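You operate a simulated robot arm through the tools that you are given. There is no shell and no other tool. Be economical: measure what you need, move in short steps, check, and stop when the job is done.

The job below is to be done with a simulated robot arm. You get a single attempt, and the scene is never put back.

## Task
Count the teal notes, put them back and clear the display.
Fine: at counter 24, on the small note counter; leave the machine on.

The check looks at the end state, three seconds after you hand in, the way a careful person would. Anything else that was tipped, shoved, dropped, spilled or broken makes it a failure.

## Robot
A 6-joint arm with a two-finger parallel gripper, fixed in place. Base frame: the origin is at the foot of the arm, x ahead of it, y to its left, z up. Lengths are in mm, angles in rad, forces in N, time in s.
With the tool pointing down near the work surface it reaches from about 260 to 680 mm from the base axis. Its first joint turns from -1.152 to 1.152 rad. Payload 2.9 kg.
Tool frame: the origin (TCP) lies between the finger pads and is the grasp point; the fingertips stand 30 mm ahead of it; z points along the fingers, y is the line along which they close. Largest opening 110 mm; finger width 20, thickness 10; the body of the gripper, 48 by 112 mm, starts 55 mm behind the TCP.
Orientation is that of the tool frame in the base frame, as a unit quaternion [x, y, z, w]. With the fingers straight down and closing along the base's y, the tool's x points along the base's -x, its y along +y and its z along -z.

## Interface
- The arm moves only by the tool drive_tool. Its argument "commands" is one flat list of numbers, 7 for each row, row after row: the shift along the tool's x, y, z in units of 50 mm (1.0 is 50 mm), then the turn, a rotation vector about the tool's x, y, z in units of 8 degrees (1.0 is 8 degrees), then the gripper command, from -1 (shut) to 1 (fully open), values between in proportion. In form: [dx, dy, dz, wx, wy, wz, claw, dx, dy, dz, wx, wy, wz, claw, ...]. A call has 1 to 8 rows; each row shifts and turns the commanded pose from where the row before left it, along the tool's axes as they then stand. A call with a number of a shift or a turn outside -1 to 1 is refused whole. Rows are played at 5 a second. More than 50 mm and 0.15 rad between two rows, or a gripper value outside its range, and nothing of the call is played. Where a pose cannot be reached the arm comes as near as it can. A force on the tool above 40 N (or 10 N above the force at the start of the call, whichever is more), or a blocked arm, ends the call early, and 0.2 s more pass. The fingers move at their own pace (about 108 mm/s each) and stop on an object; they squeeze with about 32 N. The grip force told is the motor's: it shows also when the fingers shut on nothing. Time passes only in rows, and 0.2 s behind the last, so rows that do not move let the fingers close. The reply holds the time, the measured pose of the TCP, the force on the tool along the base axes, the opening and the grip force, in the units named above and with some noise, with the torque about the TCP (base axes, N m) and any sound that the robot's microphone picked up, and new pictures: "views" is both (left out), scene, wrist or none.
- Cameras (640 x 400 px; columns grow to the right, rows downward): "scene" is fixed at [97.9, 455, 1386.5]; the picture's right is [-0.50, -0.86, 0.00], its down [-0.48, 0.28, -0.83] and it looks along [0.72, -0.42, -0.55] (base axes); focal length 343 px, centre (320, 200). "wrist" rides on the gripper at [72, 17, -103] in the tool frame; the picture's right is [-0.23, 0.97, 0.00], its down [-0.76, -0.18, -0.62] and it looks along [-0.61, -0.14, 0.78] (tool axes); focal length 222 px, centre (320, 200). There is no depth. A picture from a camera that has moved, and an enlarged one, comes with that camera's place and axes in the base frame and with its lens.
- close_up(camera, box): a new picture of the part [left, top, right, bottom] of that camera's present view, enlarged. The clock stands still meanwhile.
- hand_in(): hands the job in; it is judged then, once.

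Work in short steps. Places have to be worked out from the pictures, the camera data and where the tool is seen: move nearer, look again, correct. Check each grasp and each placing, and mend what went wrong. You have 120 turns and 200 pictures in all, those below and enlarged ones among them. Open the gripper and draw the arm clear of the work before you hand the job in, unless the task says otherwise; then end with one line.

The tools are called by a JSON object that holds its "op" and its "data". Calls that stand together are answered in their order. drive_tool: Moves the arm, as the interface text tells. Its arguments: {"type":"object","properties":{"commands":{"type":"array"},"views":{"type":"string","enum":["both","scene","wrist","none"]}},"required":["commands"]} The other tools are called the same way: close_up (camera, box) takes an enlarged picture of a part of a camera's view; hand_in () hands the job in.

At the start:

```text
time: 0.0
tcp_pos: [367.2, 195.7, 1143.9]
tcp_rot: [0.0, 1.0, -0.001, 0.0]
force: [-0.1, 0.7, 0.3]
ft_torque: [-0.02, 0.0, 0.01]
grip_width: 109.9
grasp_force: 0.1
```

scene: 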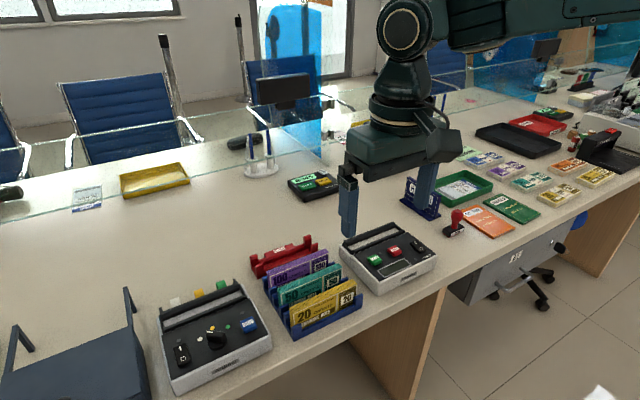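
wrist: 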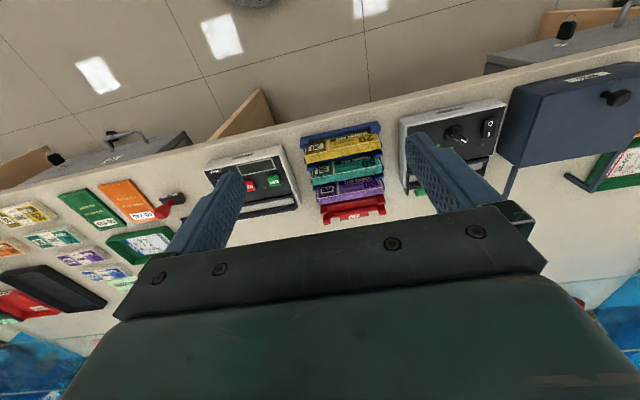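

I start by looking closely at the machines and the note holder.

{"op": "close_up", "data": {"camera": "scene", "box": [320, 200, 450, 310]}}

{"op": "close_up", "data": {"camera": "scene", "box": [140, 260, 290, 395]}}

{"op": "close_up", "data": {"camera": "scene", "box": [240, 225, 370, 345]}}

{"op": "close_up", "data": {"camera": "scene", "box": [400, 100, 640, 250]}}

{"op": "close_up", "data": {"camera": "wrist", "box": [190, 80, 530, 240]}}

```text
3.64 times, centred on (385, 255) of scene
camera zoom: at [97.9, 455.0, 1386.5], right [-0.5, -0.86, 0.0], down [-0.48, 0.28, -0.83], along [0.72, -0.42, -0.55], focal length 1249 px, centre (84, 0)
```

zoom: 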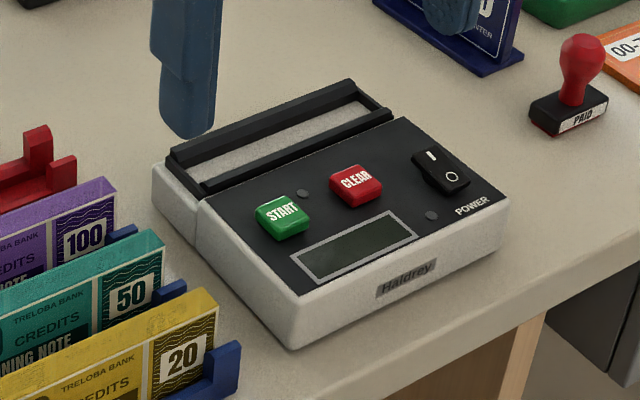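

```text
2.96 times, centred on (215, 328) of scene
camera zoom: at [97.9, 455.0, 1386.5], right [-0.5, -0.86, 0.0], down [-0.48, 0.28, -0.83], along [0.72, -0.42, -0.55], focal length 1018 px, centre (631, -178)
```

zoom: 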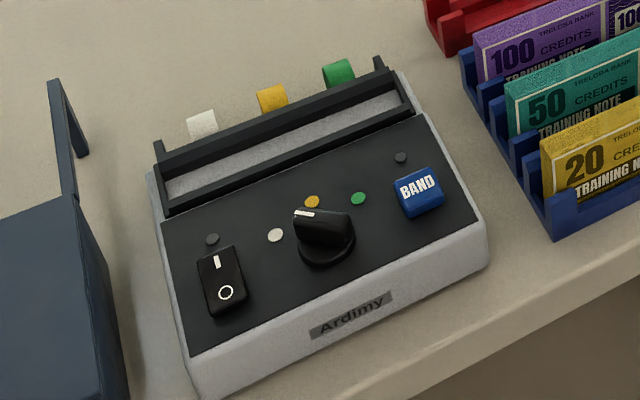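

```text
3.33 times, centred on (305, 285) of scene
camera zoom: at [97.9, 455.0, 1386.5], right [-0.5, -0.86, 0.0], down [-0.48, 0.28, -0.83], along [0.72, -0.42, -0.55], focal length 1145 px, centre (370, -83)
```

zoom: 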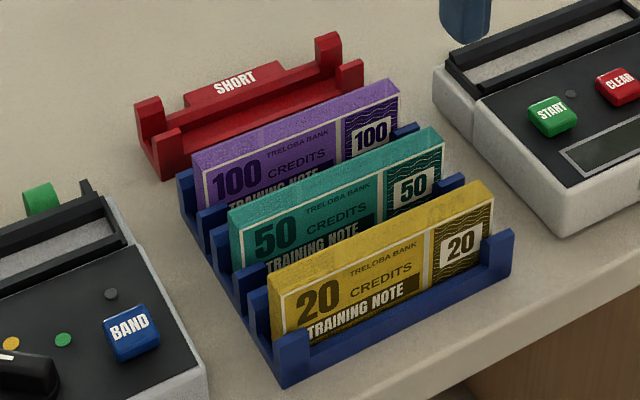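

```text
2.67 times, centred on (520, 175) of scene
camera zoom: at [97.9, 455.0, 1386.5], right [-0.5, -0.86, 0.0], down [-0.48, 0.28, -0.83], along [0.72, -0.42, -0.55], focal length 916 px, centre (-213, 267)
```

zoom: 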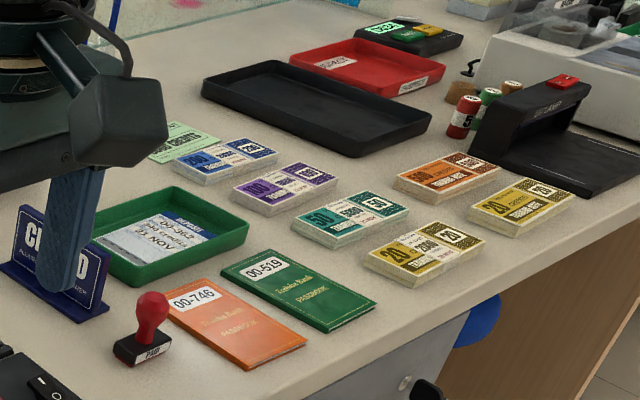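

```text
1.88 times, centred on (360, 160) of wrist
camera zoom: at [295.5, 213.1, 1246.6], right [0.23, 0.97, 0.0], down [0.76, -0.18, 0.62], along [0.61, -0.14, -0.78], focal length 418 px, centre (245, 275)
```

zoom: 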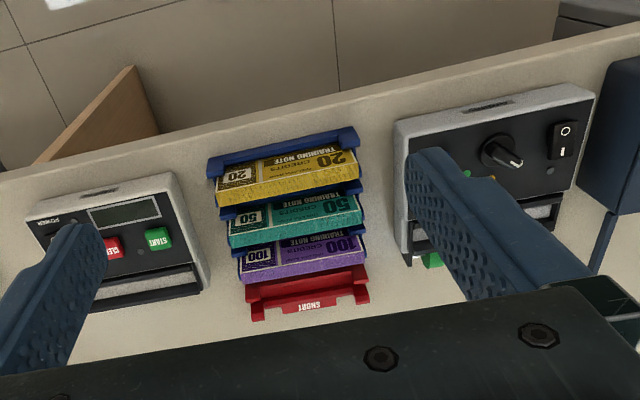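

The small counter is the "Haldrey" machine: CLEAR is at about (533, 0, 847), and the teal stack stands in the blue rack at about (522, 220, 875). I'll lower the arm over the rack for a closer look.

{"op": "drive_tool", "data": {"commands": [-0.22, 0.1, 0.96, 0, 0, 0, 1, -0.22, 0.1, 0.96, 0, 0, 0, 1, -0.22, 0.1, 0.96, 0, 0, 0, 1, 0, 0, 0, 0, 0, 0, 1]}}

```text
time: 1.0
tcp_pos: [401.2, 206.7, 999.8]
tcp_rot: [0.0, 1.0, 0.0, 0.0]
force: [0.2, -0.5, 0.4]
ft_torque: [0.03, -0.01, 0.03]
grip_width: 110.1
grasp_force: 0.0
camera wrist: at [329.0, 224.1, 1102.7], right [0.23, 0.97, 0.0], down [0.76, -0.18, 0.62], along [0.61, -0.14, -0.78], focal length 222 px, centre (320, 200)
```

scene: 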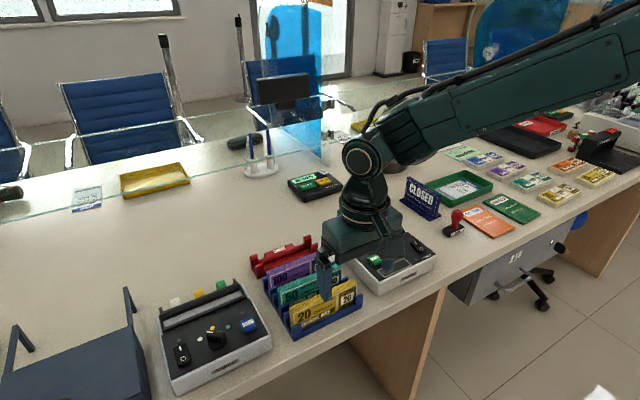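
wrist: 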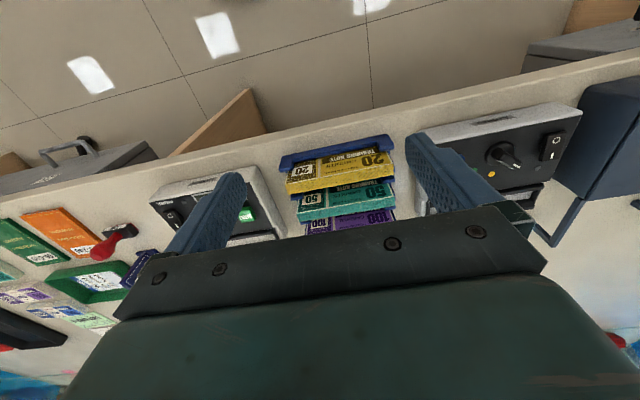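

{"op": "close_up", "data": {"camera": "wrist", "box": [260, 120, 430, 240]}}

{"op": "close_up", "data": {"camera": "scene", "box": [400, 160, 460, 230]}}

```text
3.33 times, centred on (345, 180) of wrist
camera zoom: at [329.0, 224.1, 1102.7], right [0.23, 0.97, 0.0], down [0.76, -0.18, 0.62], along [0.61, -0.14, -0.78], focal length 740 px, centre (237, 267)
```

zoom: 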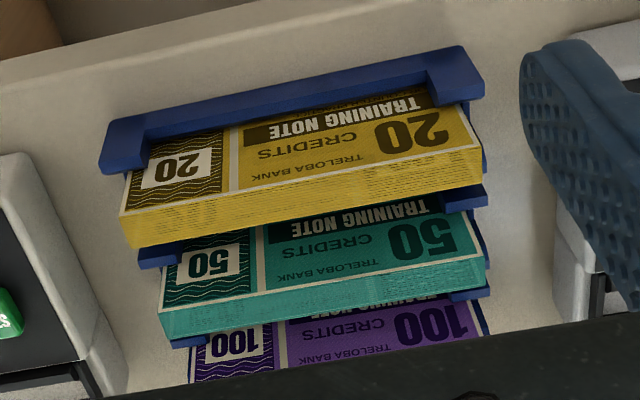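

```text
5.71 times, centred on (430, 195) of scene
camera zoom: at [97.9, 455.0, 1386.5], right [-0.5, -0.86, 0.0], down [-0.48, 0.28, -0.83], along [0.72, -0.42, -0.55], focal length 1962 px, centre (-309, 229)
```

zoom: 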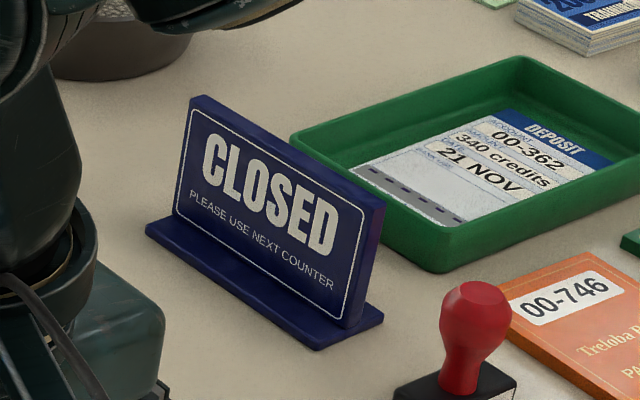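

The teal stack is about 147 mm wide along y with no yaw, so it has to be gripped across its thickness (along x). I'll shift to its side and turn the wrist 90° so I can see the stack edge-on.

{"op": "drive_tool", "data": {"commands": [-0.96, 0.62, 0, 0, 0, 0, 1, -0.96, 0.62, 0, 0, 0, 0, 1, -0.96, 0.62, 0, 0, 0, 0, 1, 0, 0, 0, 0, 0, 1, 1, 0, 0, 0, 0, 0, 1, 1, 0, 0, 0, 0, 0, 1, 1, 0, 0, 0, 0, 0, 1, 1, 0, 0, 0, 0, 0, 1, 1], "views": "none"}}

{"op": "drive_tool", "data": {"commands": [0, 0, 0, 0, 0, 1, 1, 0, 0, 0, 0, 0, 1, 1, 0, 0, 0, 0, 0, 1, 1, 0, 0, 0, 0, 0, 1, 1, 0, 0, 0, 0, 0, 1, 1, 0, 0, 0, 0, 0, 1, 1, 0, 0, 0, 0, 0, 0.25, 1, 0, 0, 1, 0, 0, 0, 1]}}

```text
refused: row 1 steps farther than a row can; nothing moved
```

```text
time: 2.8
tcp_pos: [401.4, 212.1, 951.3]
tcp_rot: [0.424, 0.906, 0.0, 0.0]
force: [-0.4, -0.8, 0.3]
ft_torque: [0.01, 0.0, 0.0]
grip_width: 110.2
grasp_force: 0.0
camera wrist: at [368.3, 277.9, 1054.6], right [0.89, 0.45, 0.0], down [0.35, -0.7, 0.62], along [0.28, -0.56, -0.78], focal length 222 px, centre (320, 200)
```

scene: 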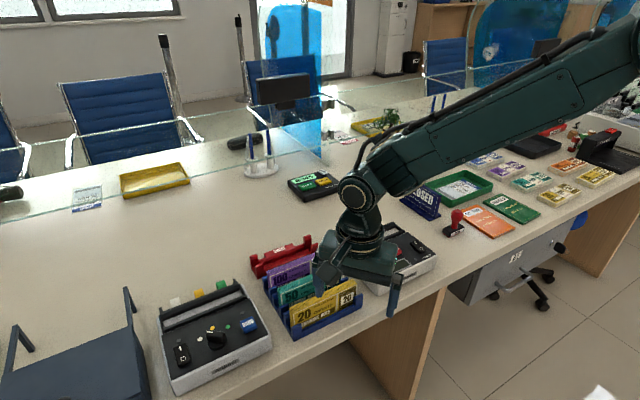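
wrist: 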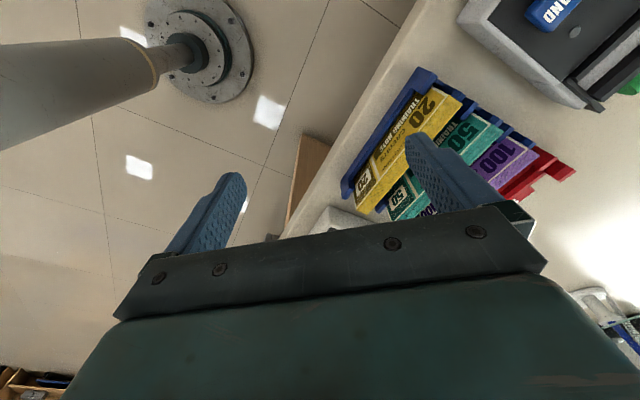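

Only the second call played: I am at 50° of the turn. I'll finish it and shift over in smaller steps.

{"op": "drive_tool", "data": {"commands": [0, 0, 0, 0, 0, 1, 1, 0, 0, 0, 0, 0, 1, 1, 0, 0, 0, 0, 0, 1, 1, 0, 0, 0, 0, 0, 1, 1, 0, 0, 0, 0, 0, 1, 1, 0.45, 0.72, 0, 0, 0, 0, 1, 0.45, 0.72, 0, 0, 0, 0, 1, 0.45, 0.72, 0, 0, 0, 0, 1], "views": "none"}}

{"op": "drive_tool", "data": {"commands": [0.45, 0.72, 0, 0, 0, 0, 1, 0, 0, 0, 0, 0, 0, 1], "views": "wrist"}}

```text
time: 4.6
tcp_pos: [507.8, 278.4, 948.4]
tcp_rot: [0.707, 0.708, 0.0, -0.001]
force: [0.7, 0.3, 0.2]
ft_torque: [-0.03, -0.03, -0.01]
grip_width: 110.2
grasp_force: 0.0
```

```text
time: 5.2
tcp_pos: [544.5, 300.9, 947.5]
tcp_rot: [0.707, 0.707, 0.001, 0.0]
force: [-0.2, -0.3, 0.1]
ft_torque: [0.01, -0.02, -0.01]
grip_width: 110.0
grasp_force: 0.1
camera wrist: at [563.1, 372.9, 1051.4], right [0.97, -0.23, 0.0], down [-0.18, -0.76, 0.62], along [-0.14, -0.61, -0.78], focal length 222 px, centre (320, 200)
```

wrist: 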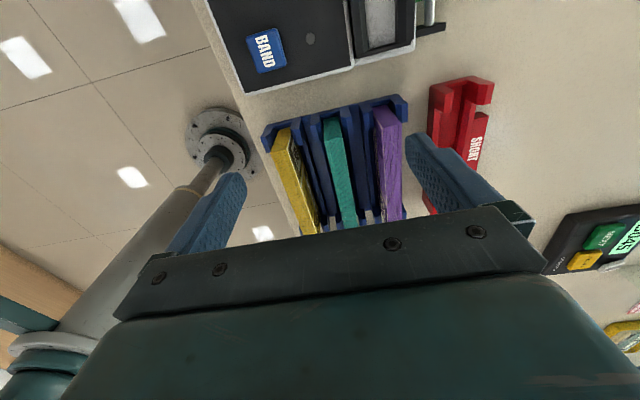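

{"op": "close_up", "data": {"camera": "wrist", "box": [250, 70, 500, 230]}}

```text
2.50 times, centred on (375, 150) of wrist
camera zoom: at [563.1, 372.9, 1051.4], right [0.97, -0.23, 0.0], down [-0.18, -0.76, 0.62], along [-0.14, -0.61, -0.78], focal length 555 px, centre (182, 325)
```

zoom: 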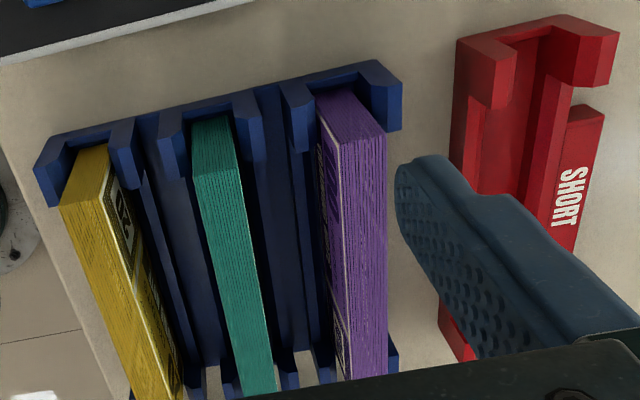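

{"op": "close_up", "data": {"camera": "scene", "box": [245, 230, 370, 345]}}

{"op": "close_up", "data": {"camera": "scene", "box": [330, 205, 450, 305]}}

```text
3.48 times, centred on (308, 288) of scene
camera zoom: at [97.9, 455.0, 1386.5], right [-0.5, -0.86, 0.0], down [-0.48, 0.28, -0.83], along [0.72, -0.42, -0.55], focal length 1195 px, centre (364, -104)
```

zoom: 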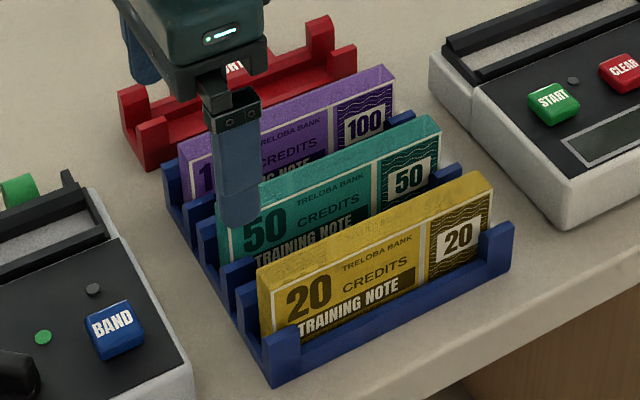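

```text
4.00 times, centred on (390, 255) of scene
camera zoom: at [97.9, 455.0, 1386.5], right [-0.5, -0.86, 0.0], down [-0.48, 0.28, -0.83], along [0.72, -0.42, -0.55], focal length 1374 px, centre (40, -20)
```

zoom: 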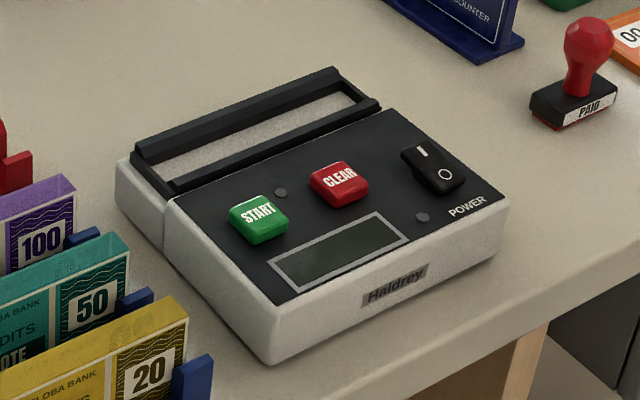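

End posts reach about half the stack height and the middle of the rack is open, so a grasp at mid-length should work. Next I look at the machine from above.

{"op": "drive_tool", "data": {"commands": [-0.753, 0.08, 0, 0, 0, 0, 1, -0.753, 0.08, 0, 0, 0, 0, 1, -0.753, 0.08, 0, 0, 0, 0, 1, -0.753, 0.08, 0, 0, 0, 0, 1, -0.753, 0.08, 0, 0, 0, 0, 1, -0.753, 0.08, 0, 0, 0, 0, 1, 0, 0, 0, 0, 0, 0, 1], "views": "wrist"}}

{"op": "close_up", "data": {"camera": "wrist", "box": [200, 60, 480, 240]}}

```text
time: 6.8
tcp_pos: [569.2, 73.7, 948.2]
tcp_rot: [0.706, 0.708, 0.0, 0.0]
force: [-0.4, 0.4, 0.4]
ft_torque: [-0.01, -0.01, 0.0]
grip_width: 110.1
grasp_force: 0.1
camera wrist: at [586.6, 146.9, 1051.6], right [0.97, -0.23, 0.0], down [-0.18, -0.76, 0.62], along [-0.14, -0.61, -0.78], focal length 222 px, centre (320, 200)
```

wrist: 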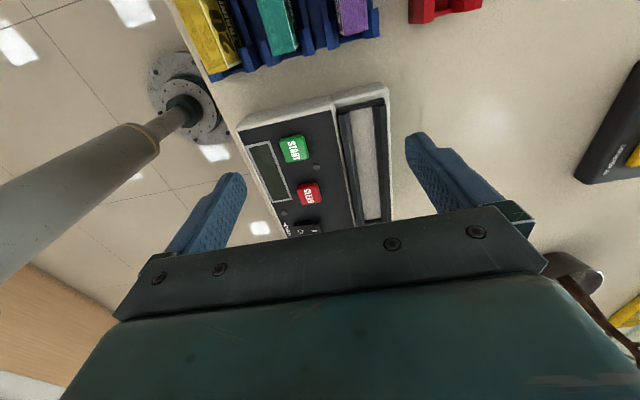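

```text
2.22 times, centred on (340, 150) of wrist
camera zoom: at [586.6, 146.9, 1051.6], right [0.97, -0.23, 0.0], down [-0.18, -0.76, 0.62], along [-0.14, -0.61, -0.78], focal length 494 px, centre (276, 311)
```

zoom: 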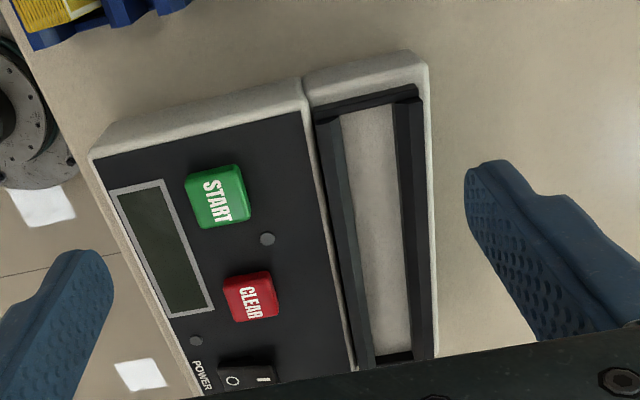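

The machine is square to the base. My estimates at z≈840 are START (537, 54), CLEAR (537, -6) and power "I" (531, -68), with the hopper at x≈597–619 centred on y≈0. The display is dark, so I'll close the fingers and hover over the power switch to look at it.

{"op": "drive_tool", "data": {"commands": [-0.71, -0.155, 0.15, 0, 0, 0, -1, -0.71, -0.155, 0.15, 0, 0, 0, -1, -0.71, -0.155, 0.15, 0, 0, 0, -1, -0.71, -0.155, 0.15, 0, 0, 0, -1, 0, 0, 0, 0, 0, 0, -1, 0, 0, 0, 0, 0, 0, -1]}}

{"op": "close_up", "data": {"camera": "wrist", "box": [220, 60, 440, 220]}}

{"op": "close_up", "data": {"camera": "scene", "box": [330, 205, 450, 305]}}

```text
time: 8.2
tcp_pos: [537.2, -68.2, 918.3]
tcp_rot: [0.707, 0.707, 0.0, 0.0]
force: [0.0, 0.5, -0.7]
ft_torque: [-0.03, 0.02, -0.05]
grip_width: 0.0
grasp_force: 32.4
camera wrist: at [554.1, 3.9, 1021.5], right [0.97, -0.23, 0.0], down [-0.18, -0.76, 0.62], along [-0.14, -0.61, -0.78], focal length 222 px, centre (320, 200)
```

scene: 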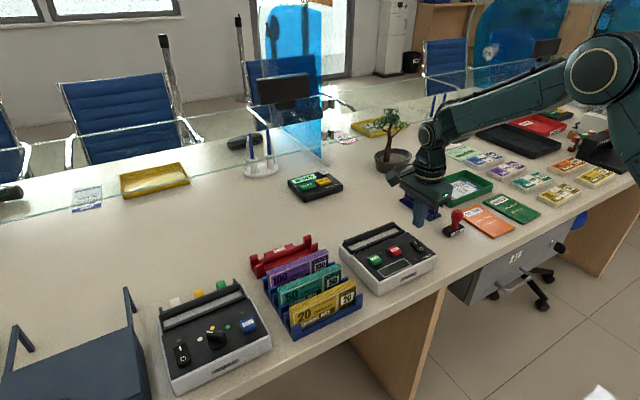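
wrist: 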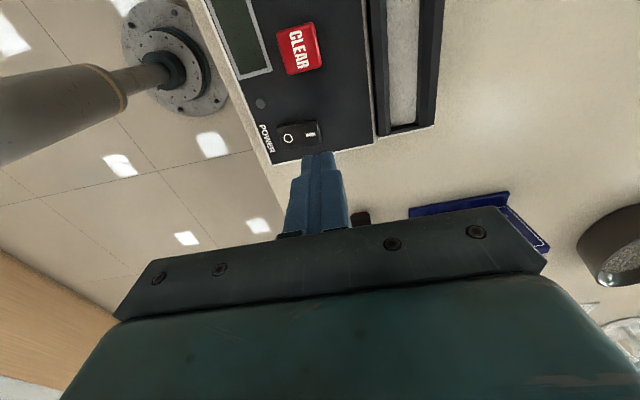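

```text
2.50 times, centred on (330, 140) of wrist
camera zoom: at [554.1, 3.9, 1021.5], right [0.97, -0.23, 0.0], down [-0.18, -0.76, 0.62], along [-0.14, -0.61, -0.78], focal length 555 px, centre (295, 350)
```

zoom: 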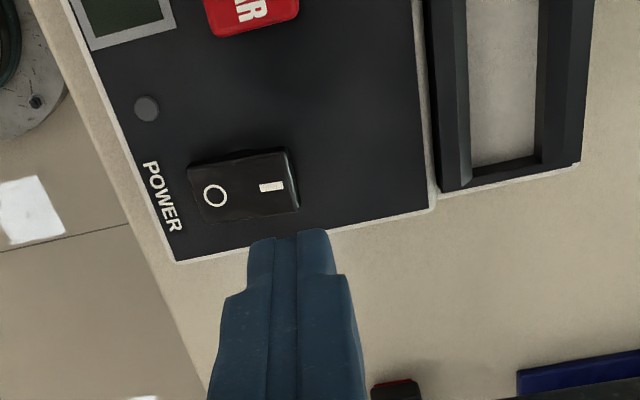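

```text
4.00 times, centred on (390, 255) of scene
camera zoom: at [97.9, 455.0, 1386.5], right [-0.5, -0.86, 0.0], down [-0.48, 0.28, -0.83], along [0.72, -0.42, -0.55], focal length 1374 px, centre (40, -20)
```

zoom: 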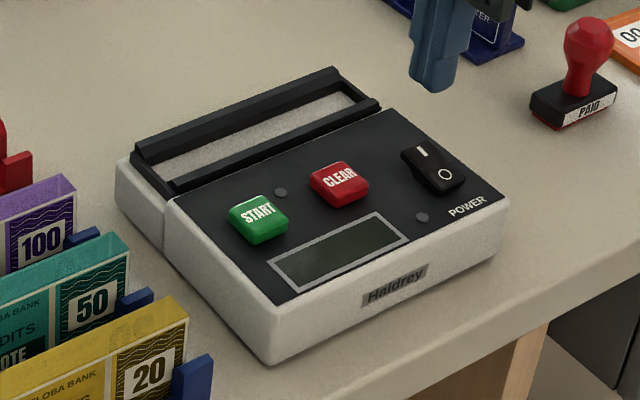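

The "I" end of the rocker is raised, so the machine is off. "I" is at about (530, -67). I'll press on the outer part of that half with small downward steps.

{"op": "drive_tool", "data": {"commands": [0, -0.05, 0.64, 0, 0, 0, -1, 0, 0, 0.06, 0, 0, 0, -1, 0, 0, 0.06, 0, 0, 0, -1, 0, 0, 0.06, 0, 0, 0, -1], "views": "none"}}

{"op": "close_up", "data": {"camera": "wrist", "box": [220, 60, 440, 220]}}

```text
time: 9.2
tcp_pos: [535.5, -66.3, 878.7]
tcp_rot: [0.707, 0.707, 0.0, 0.0]
force: [0.2, -0.7, 0.5]
ft_torque: [-0.03, 0.02, 0.03]
grip_width: 0.1
grasp_force: 32.5
```

```text
2.50 times, centred on (330, 140) of wrist
camera zoom: at [552.3, 5.6, 981.4], right [0.97, -0.23, 0.0], down [-0.18, -0.76, 0.62], along [-0.14, -0.61, -0.78], focal length 555 px, centre (295, 350)
```

zoom: 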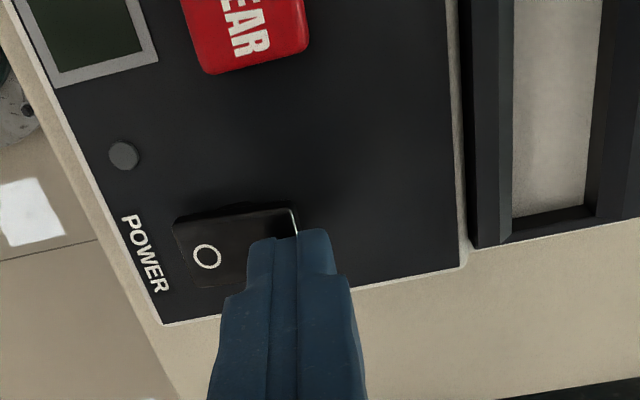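

The tip is over the "I" half with no contact yet, so I keep lowering.

{"op": "drive_tool", "data": {"commands": [0, 0, 0.06, 0, 0, 0, -1, 0, 0, 0.06, 0, 0, 0, -1, 0, 0, 0.06, 0, 0, 0, -1], "views": "wrist"}}

```text
time: 10.0
tcp_pos: [534.6, -66.5, 871.1]
tcp_rot: [0.707, 0.707, 0.0, 0.001]
force: [-3.6, -1.4, 14.9]
ft_torque: [-0.02, 0.26, 0.04]
grip_width: 0.1
grasp_force: 32.5
camera wrist: at [551.9, 6.0, 974.2], right [0.97, -0.23, 0.0], down [-0.18, -0.76, 0.62], along [-0.14, -0.61, -0.78], focal length 222 px, centre (320, 200)
```

wrist: 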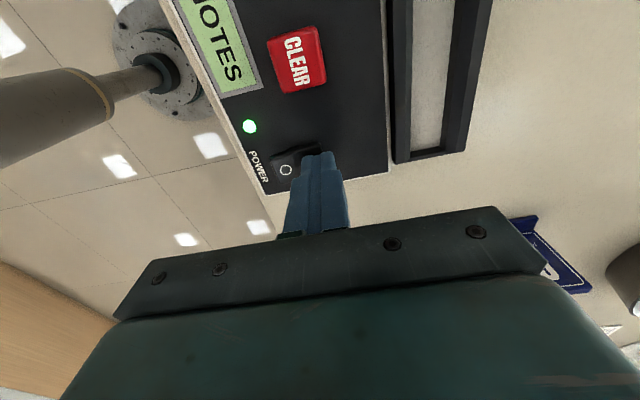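

The power LED is green and the display is lit. I rise and take a view over the hopper.

{"op": "drive_tool", "data": {"commands": [0, 0, -0.9, 0, 0, 0, -1, 0.5, 0.7, -0.3, 0, 0, 0, -1, 0.7, 0.7, 0, 0, 0, 0, -1, 0.8, 0, 0, 0, 0, 0, -1, 0, 0, 0, 0, 0, 0, -1], "views": "wrist"}}

{"op": "close_up", "data": {"camera": "wrist", "box": [200, 60, 440, 220]}}

{"op": "close_up", "data": {"camera": "scene", "box": [330, 205, 450, 305]}}

```text
time: 11.2
tcp_pos: [603.3, 33.6, 929.9]
tcp_rot: [0.707, 0.707, 0.0, 0.0]
force: [0.3, -0.4, 0.2]
ft_torque: [-0.02, 0.0, 0.0]
grip_width: 0.0
grasp_force: 32.3
camera wrist: at [621.3, 105.7, 1032.8], right [0.97, -0.23, 0.0], down [-0.18, -0.76, 0.62], along [-0.14, -0.61, -0.78], focal length 222 px, centre (320, 200)
```

wrist: 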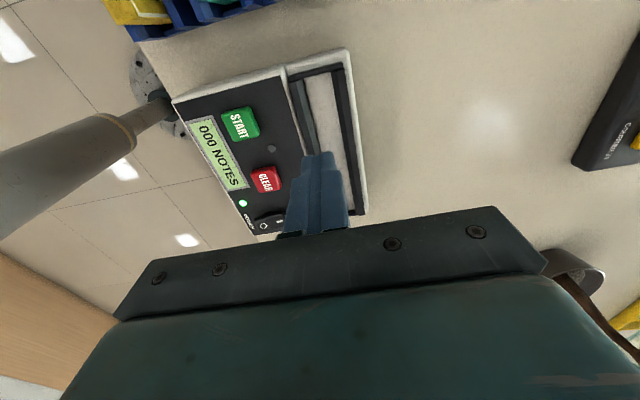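

```text
2.50 times, centred on (320, 140) of wrist
camera zoom: at [621.3, 105.7, 1032.8], right [0.97, -0.23, 0.0], down [-0.18, -0.76, 0.62], along [-0.14, -0.61, -0.78], focal length 555 px, centre (320, 350)
```

zoom: 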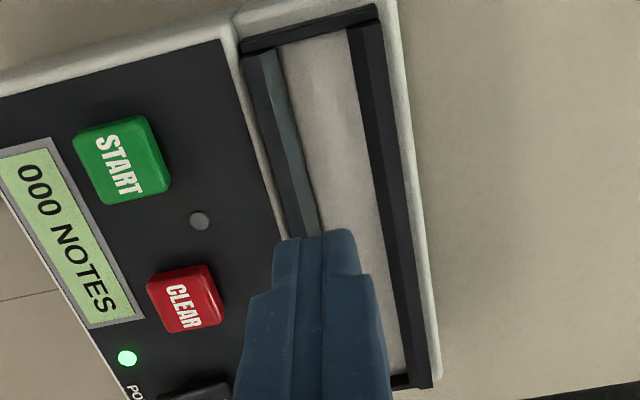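

```text
4.00 times, centred on (390, 255) of scene
camera zoom: at [97.9, 455.0, 1386.5], right [-0.5, -0.86, 0.0], down [-0.48, 0.28, -0.83], along [0.72, -0.42, -0.55], focal length 1374 px, centre (40, -20)
```

zoom: 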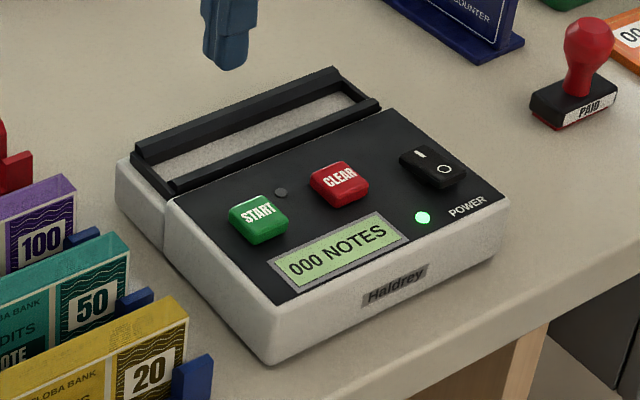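

The display reads "000 NOTES" and the hopper's inner width is about 22–23 mm, centred on x≈610, y≈-3. I move over the teal stack at (557, 212) with the fingers about 40 mm apart.

{"op": "drive_tool", "data": {"commands": [0.72, -0.184, 0, 0, 0, 0, -0.27, 0.72, -0.184, 0, 0, 0, 0, -0.27, 0.72, -0.184, 0, 0, 0, 0, -0.27, 0.72, -0.184, 0, 0, 0, 0, -0.27, 0.68, -0.184, 0, 0, 0, 0, -0.27, 0, 0, 0.3, 0, 0, 0, -0.27, 0, 0, 0, 0, 0, 0, -0.27], "views": "wrist"}}

{"op": "close_up", "data": {"camera": "wrist", "box": [220, 60, 440, 240]}}

{"op": "close_up", "data": {"camera": "scene", "box": [240, 200, 370, 340]}}

```text
time: 12.8
tcp_pos: [558.4, 213.0, 913.9]
tcp_rot: [0.708, 0.706, 0.0, 0.0]
force: [0.2, 0.9, -0.2]
ft_torque: [-0.02, -0.01, 0.0]
grip_width: 40.3
grasp_force: 0.0
camera wrist: at [575.8, 285.1, 1017.4], right [0.97, -0.23, 0.0], down [-0.18, -0.76, 0.62], along [-0.14, -0.61, -0.78], focal length 222 px, centre (320, 200)
```

wrist: 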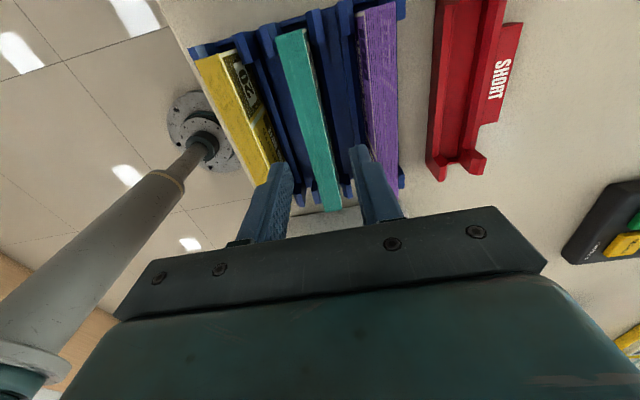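

```text
2.22 times, centred on (330, 150) of wrist
camera zoom: at [575.8, 285.1, 1017.4], right [0.97, -0.23, 0.0], down [-0.18, -0.76, 0.62], along [-0.14, -0.61, -0.78], focal length 494 px, centre (298, 311)
```

zoom: 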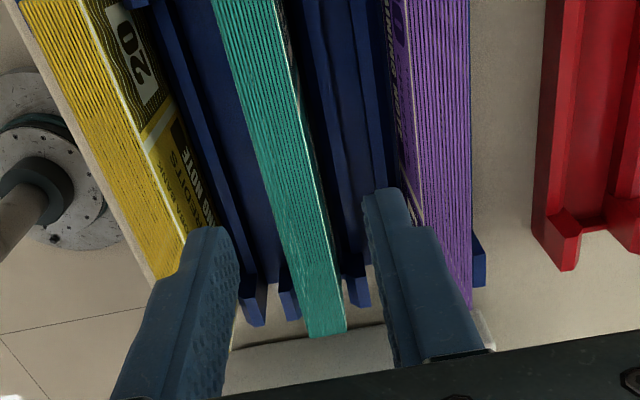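

```text
2.86 times, centred on (305, 270) of scene
camera zoom: at [97.9, 455.0, 1386.5], right [-0.5, -0.86, 0.0], down [-0.48, 0.28, -0.83], along [0.72, -0.42, -0.55], focal length 981 px, centre (363, 0)
```

zoom: 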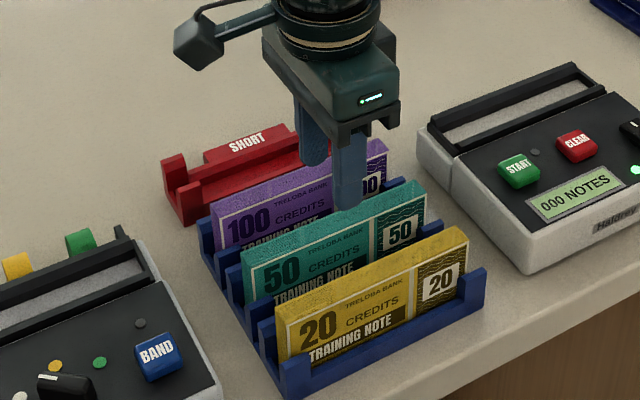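

The fingers straddle the teal stack (x 549–565) with clearance to the yellow and purple. I go down to TCP z≈862 and check.

{"op": "drive_tool", "data": {"commands": [0, -0.02, 0.35, 0, 0, 0, -0.27, 0, 0, 0.35, 0, 0, 0, -0.27, 0, 0, 0.35, 0, 0, 0, -0.27, 0, 0, 0, 0, 0, 0, -0.27], "views": "wrist"}}

{"op": "close_up", "data": {"camera": "scene", "box": [240, 200, 370, 340]}}

{"op": "close_up", "data": {"camera": "wrist", "box": [220, 60, 440, 240]}}

```text
time: 13.8
tcp_pos: [558.4, 212.0, 863.3]
tcp_rot: [0.707, 0.707, -0.001, 0.0]
force: [0.8, 0.0, -0.2]
ft_torque: [0.02, -0.02, 0.05]
grip_width: 40.4
grasp_force: 0.1
camera wrist: at [575.6, 284.3, 965.9], right [0.97, -0.23, 0.0], down [-0.18, -0.76, 0.62], along [-0.14, -0.61, -0.78], focal length 222 px, centre (320, 200)
```

wrist: 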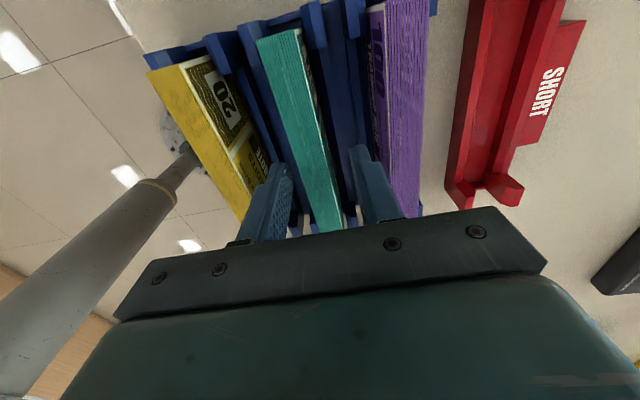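

```text
2.86 times, centred on (305, 270) of scene
camera zoom: at [97.9, 455.0, 1386.5], right [-0.5, -0.86, 0.0], down [-0.48, 0.28, -0.83], along [0.72, -0.42, -0.55], focal length 981 px, centre (363, 0)
```

zoom: 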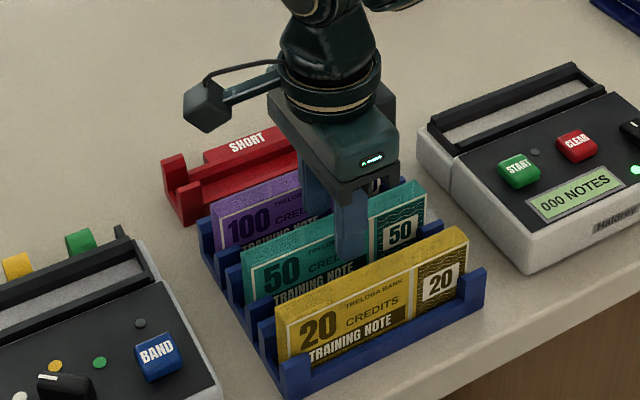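

```text
2.22 times, centred on (330, 150) of wrist
camera zoom: at [575.6, 284.3, 965.9], right [0.97, -0.23, 0.0], down [-0.18, -0.76, 0.62], along [-0.14, -0.61, -0.78], focal length 494 px, centre (298, 311)
```

zoom: 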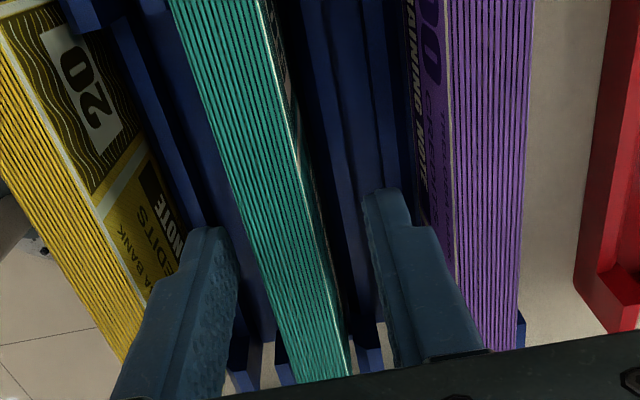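

The stack top is at about z=852, it spans y 139–286, and nothing touches. I lower to z≈849 and close.

{"op": "drive_tool", "data": {"commands": [0, -0.02, 0.28, 0, 0, 0, -0.27, 0, 0, 0, 0, 0, 0, -0.27, 0, 0, 0, 0, 0, 0, -0.6, 0, 0, 0, 0, 0, 0, -1, 0, 0, 0, 0, 0, 0, -1, 0, 0, 0, 0, 0, 0, -1], "views": "wrist"}}

```text
time: 15.2
tcp_pos: [557.0, 210.6, 848.5]
tcp_rot: [0.707, 0.707, 0.0, 0.0]
force: [-0.8, -0.2, 0.5]
ft_torque: [0.02, 0.07, -0.01]
grip_width: 17.4
grasp_force: 31.4
camera wrist: at [574.7, 283.0, 951.4], right [0.97, -0.23, 0.0], down [-0.18, -0.76, 0.62], along [-0.14, -0.61, -0.78], focal length 222 px, centre (320, 200)
```

wrist: 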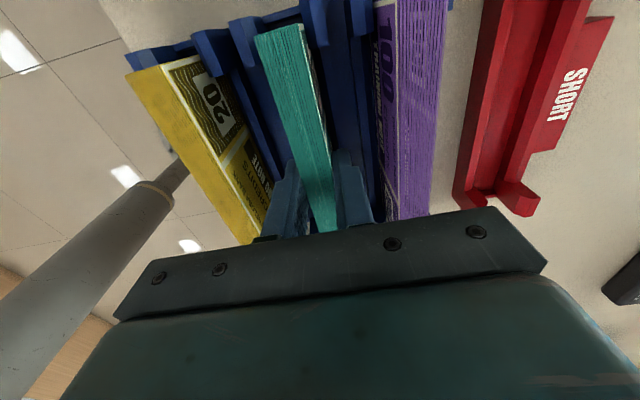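

The stack is held at 17.4 mm. I note the rack pose (557, 210.6, 848.5) for the return and lift straight up.

{"op": "drive_tool", "data": {"commands": [0, 0, -0.3, 0, 0, 0, -1, 0, 0, -0.4, 0, 0, 0, -1, 0, 0, -0.4, 0, 0, 0, -1, 0, 0, -0.4, 0, 0, 0, -1, 0, 0, -0.4, 0, 0, 0, -1, 0, 0, 0, 0, 0, 0, -1]}}

{"op": "close_up", "data": {"camera": "scene", "box": [240, 180, 370, 340]}}

```text
time: 16.6
tcp_pos: [556.2, 210.7, 943.3]
tcp_rot: [0.707, 0.707, 0.0, 0.0]
force: [0.3, -0.6, -1.0]
ft_torque: [0.02, 0.0, -0.02]
grip_width: 17.5
grasp_force: 31.6
camera wrist: at [573.4, 284.5, 1046.2], right [0.97, -0.23, 0.0], down [-0.18, -0.76, 0.62], along [-0.14, -0.61, -0.78], focal length 222 px, centre (320, 200)
```

scene: 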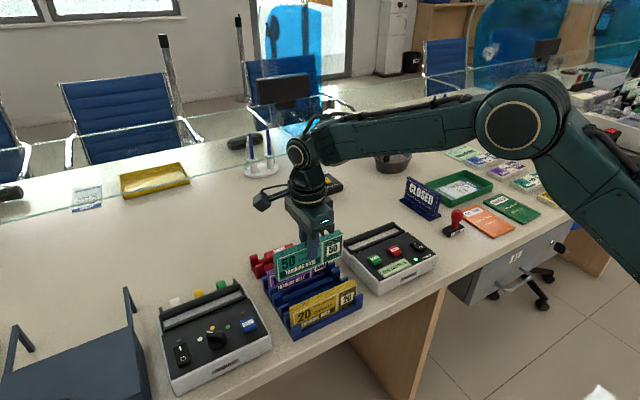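
wrist: 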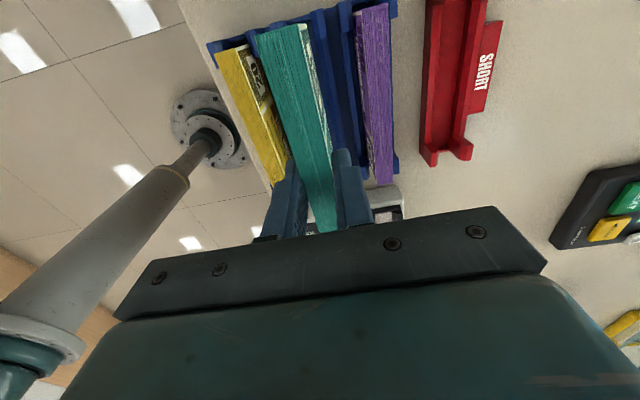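

```text
2.50 times, centred on (305, 260) of scene
camera zoom: at [97.9, 455.0, 1386.5], right [-0.5, -0.86, 0.0], down [-0.48, 0.28, -0.83], along [0.72, -0.42, -0.55], focal length 859 px, centre (358, 50)
```

zoom: 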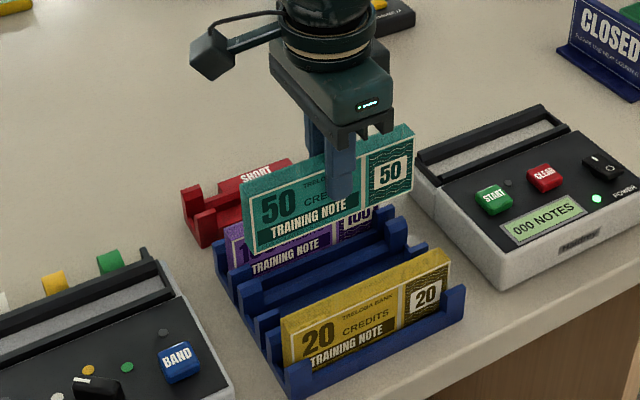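

The stack is secure, about 66 mm tall with its bottom about 62 mm below the TCP. I carry it over to the hopper.

{"op": "drive_tool", "data": {"commands": [-0.72, 0.18, 0, 0, 0, 0, -1, -0.72, 0.18, 0, 0, 0, 0, -1, -0.72, 0.18, 0, 0, 0, 0, -1, -0.72, 0.18, 0, 0, 0, 0, -1, -0.72, 0.18, 0, 0, 0, 0, -1, -0.72, 0.18, 0, 0, 0, 0, -1, 0, 0, 0, 0, 0, 0, -1, 0, 0, 0, 0, 0, 0, -1]}}

{"op": "close_up", "data": {"camera": "scene", "box": [330, 180, 450, 305]}}

{"op": "close_up", "data": {"camera": "wrist", "box": [200, 20, 420, 200]}}

```text
time: 18.4
tcp_pos: [610.7, -4.5, 944.4]
tcp_rot: [0.707, 0.707, 0.001, 0.0]
force: [0.0, -1.1, -1.4]
ft_torque: [0.04, 0.01, 0.01]
grip_width: 17.7
grasp_force: 32.2
camera wrist: at [626.9, 68.1, 1047.0], right [0.97, -0.23, 0.0], down [-0.18, -0.76, 0.62], along [-0.14, -0.61, -0.78], focal length 222 px, centre (320, 200)
```

scene: 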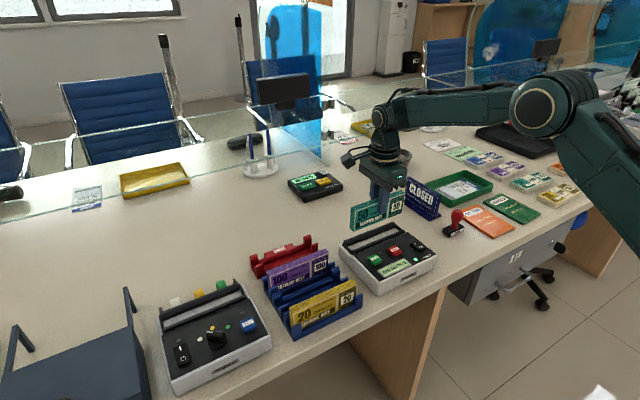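
wrist: 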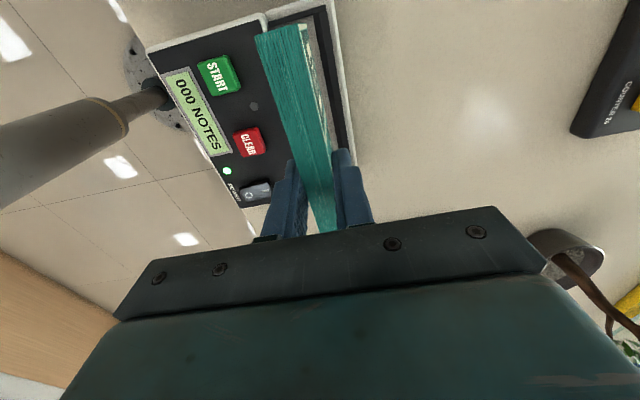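

```text
3.20 times, centred on (390, 242) of scene
camera zoom: at [97.9, 455.0, 1386.5], right [-0.5, -0.86, 0.0], down [-0.48, 0.28, -0.83], along [0.72, -0.42, -0.55], focal length 1099 px, centre (96, 64)
```

zoom: 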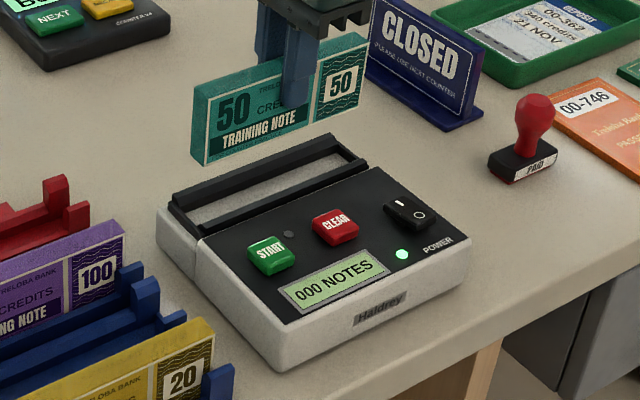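

```text
2.22 times, centred on (310, 110) of wrist
camera zoom: at [626.9, 68.1, 1047.0], right [0.97, -0.23, 0.0], down [-0.18, -0.76, 0.62], along [-0.14, -0.61, -0.78], focal length 494 px, centre (342, 400)
```

zoom: 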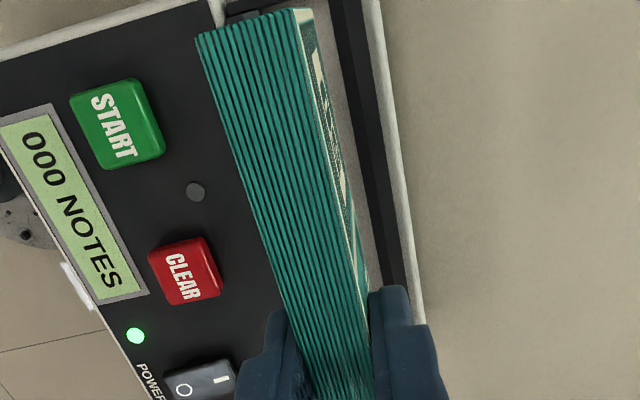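

The stack hangs above the hopper. I lower to TCP z≈908, bottom about 8 mm above the rails, and check alignment.

{"op": "drive_tool", "data": {"commands": [0, 0, 0.36, 0, 0, 0, -1, 0, 0, 0.36, 0, 0, 0, -1, 0, 0, 0, 0, 0, 0, -1], "views": "wrist"}}

{"op": "close_up", "data": {"camera": "scene", "box": [340, 190, 430, 265]}}

{"op": "close_up", "data": {"camera": "wrist", "box": [220, 0, 420, 180]}}

```text
time: 19.2
tcp_pos: [611.8, -4.1, 907.8]
tcp_rot: [0.707, 0.707, 0.0, 0.0]
force: [0.7, -0.2, -1.7]
ft_torque: [-0.01, -0.03, 0.03]
grip_width: 17.6
grasp_force: 31.7
camera wrist: at [628.3, 67.7, 1011.3], right [0.97, -0.23, 0.0], down [-0.18, -0.76, 0.62], along [-0.14, -0.61, -0.78], focal length 222 px, centre (320, 200)
```

wrist: 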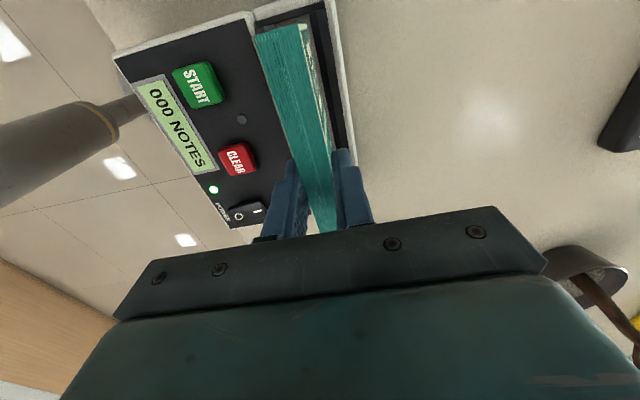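

```text
5.33 times, centred on (385, 228) of scene
camera zoom: at [97.9, 455.0, 1386.5], right [-0.5, -0.86, 0.0], down [-0.48, 0.28, -0.83], along [0.72, -0.42, -0.55], focal length 1832 px, centre (-27, 53)
```

zoom: 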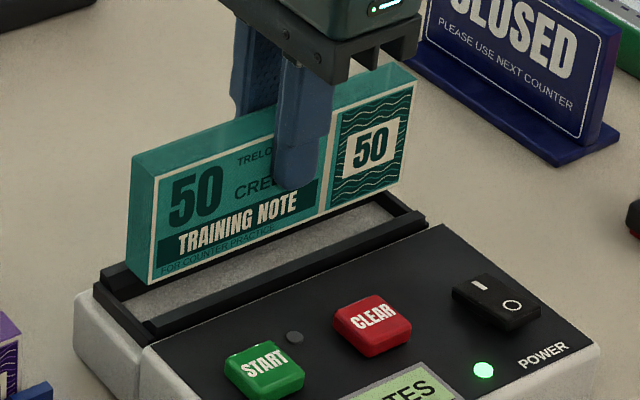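

```text
2.22 times, centred on (320, 90) of wrist
camera zoom: at [628.3, 67.7, 1011.3], right [0.97, -0.23, 0.0], down [-0.18, -0.76, 0.62], along [-0.14, -0.61, -0.78], focal length 494 px, centre (320, 444)
```

zoom: 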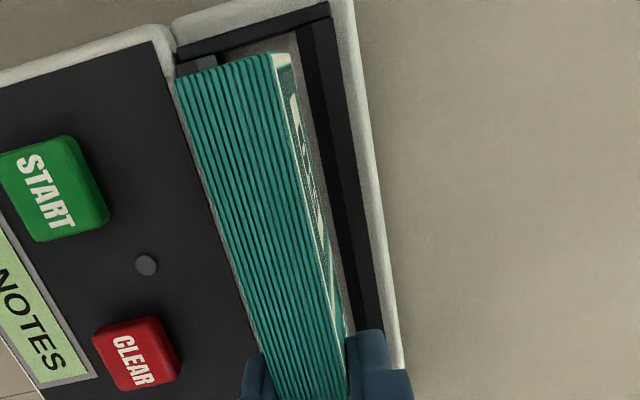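

The stack looks square, roughly 2–3 mm short of centred along y. I shift +2.5 mm in y and lower in small steps, watching for contact.

{"op": "drive_tool", "data": {"commands": [0.05, -0.01, 0.06, 0, 0, 0, -1, 0, 0, 0.06, 0, 0, 0, -1, 0, 0, 0.06, 0, 0, 0, -1, 0, 0, 0.06, 0, 0, 0, -1, 0, 0, 0, 0, 0, 0, -1], "views": "none"}}

{"op": "close_up", "data": {"camera": "wrist", "box": [220, 0, 420, 180]}}

{"op": "close_up", "data": {"camera": "scene", "box": [340, 190, 430, 265]}}

```text
time: 20.4
tcp_pos: [610.4, -1.7, 894.6]
tcp_rot: [0.707, 0.707, 0.0, 0.0]
force: [0.3, 0.0, -1.7]
ft_torque: [0.01, 0.01, 0.0]
grip_width: 17.7
grasp_force: 32.0
```

```text
2.22 times, centred on (320, 90) of wrist
camera zoom: at [627.7, 70.8, 997.9], right [0.97, -0.23, 0.0], down [-0.18, -0.76, 0.62], along [-0.14, -0.61, -0.78], focal length 494 px, centre (320, 444)
```

zoom: 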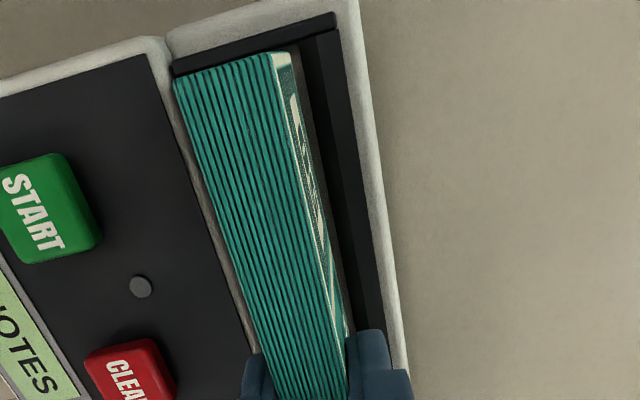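

```text
5.33 times, centred on (385, 228) of scene
camera zoom: at [97.9, 455.0, 1386.5], right [-0.5, -0.86, 0.0], down [-0.48, 0.28, -0.83], along [0.72, -0.42, -0.55], focal length 1832 px, centre (-27, 53)
```

zoom: 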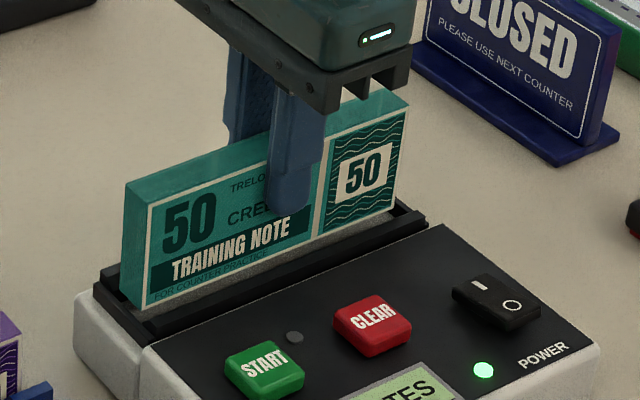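

Both ends clear the end walls. I continue down.

{"op": "drive_tool", "data": {"commands": [0, 0, 0.06, 0, 0, 0, -1, 0, 0, 0.06, 0, 0, 0, -1, 0, 0, 0.06, 0, 0, 0, -1, 0, 0, 0, 0, 0, 0, -1], "views": "none"}}

{"op": "close_up", "data": {"camera": "scene", "box": [340, 190, 430, 265]}}

```text
time: 21.4
tcp_pos: [610.9, -1.4, 885.8]
tcp_rot: [0.707, 0.707, 0.0, 0.0]
force: [0.1, -0.2, -0.4]
ft_torque: [0.02, -0.05, 0.01]
grip_width: 17.4
grasp_force: 32.0
```

```text
5.33 times, centred on (385, 228) of scene
camera zoom: at [97.9, 455.0, 1386.5], right [-0.5, -0.86, 0.0], down [-0.48, 0.28, -0.83], along [0.72, -0.42, -0.55], focal length 1832 px, centre (-27, 53)
```

zoom: 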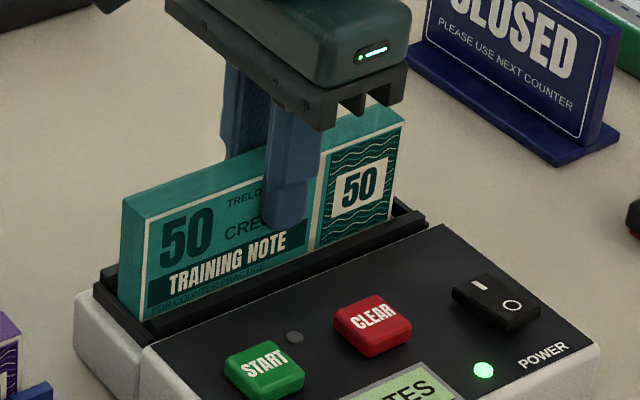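

The stack is sliding between the rails with no contact force. I keep lowering until it meets the floor.

{"op": "drive_tool", "data": {"commands": [0, 0, 0.05, 0, 0, 0, -1, 0, 0, 0.05, 0, 0, 0, -1, 0, 0, 0, 0, 0, 0, -1], "views": "none"}}

{"op": "close_up", "data": {"camera": "scene", "box": [340, 190, 430, 265]}}

```text
time: 22.2
tcp_pos: [611.7, -0.9, 882.4]
tcp_rot: [0.707, 0.707, 0.001, 0.001]
force: [-5.5, 1.9, 17.3]
ft_torque: [-0.03, 0.32, -0.01]
grip_width: 17.3
grasp_force: 31.5
```

```text
5.33 times, centred on (385, 228) of scene
camera zoom: at [97.4, 455.0, 1386.5], right [-0.5, -0.86, 0.0], down [-0.47, 0.28, -0.84], along [0.72, -0.42, -0.55], focal length 1832 px, centre (-27, 53)
```

zoom: 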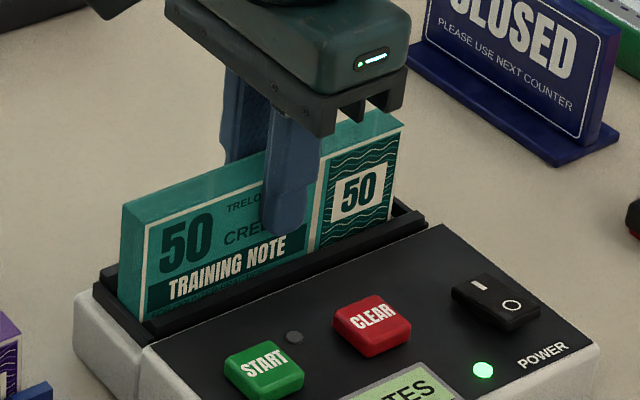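

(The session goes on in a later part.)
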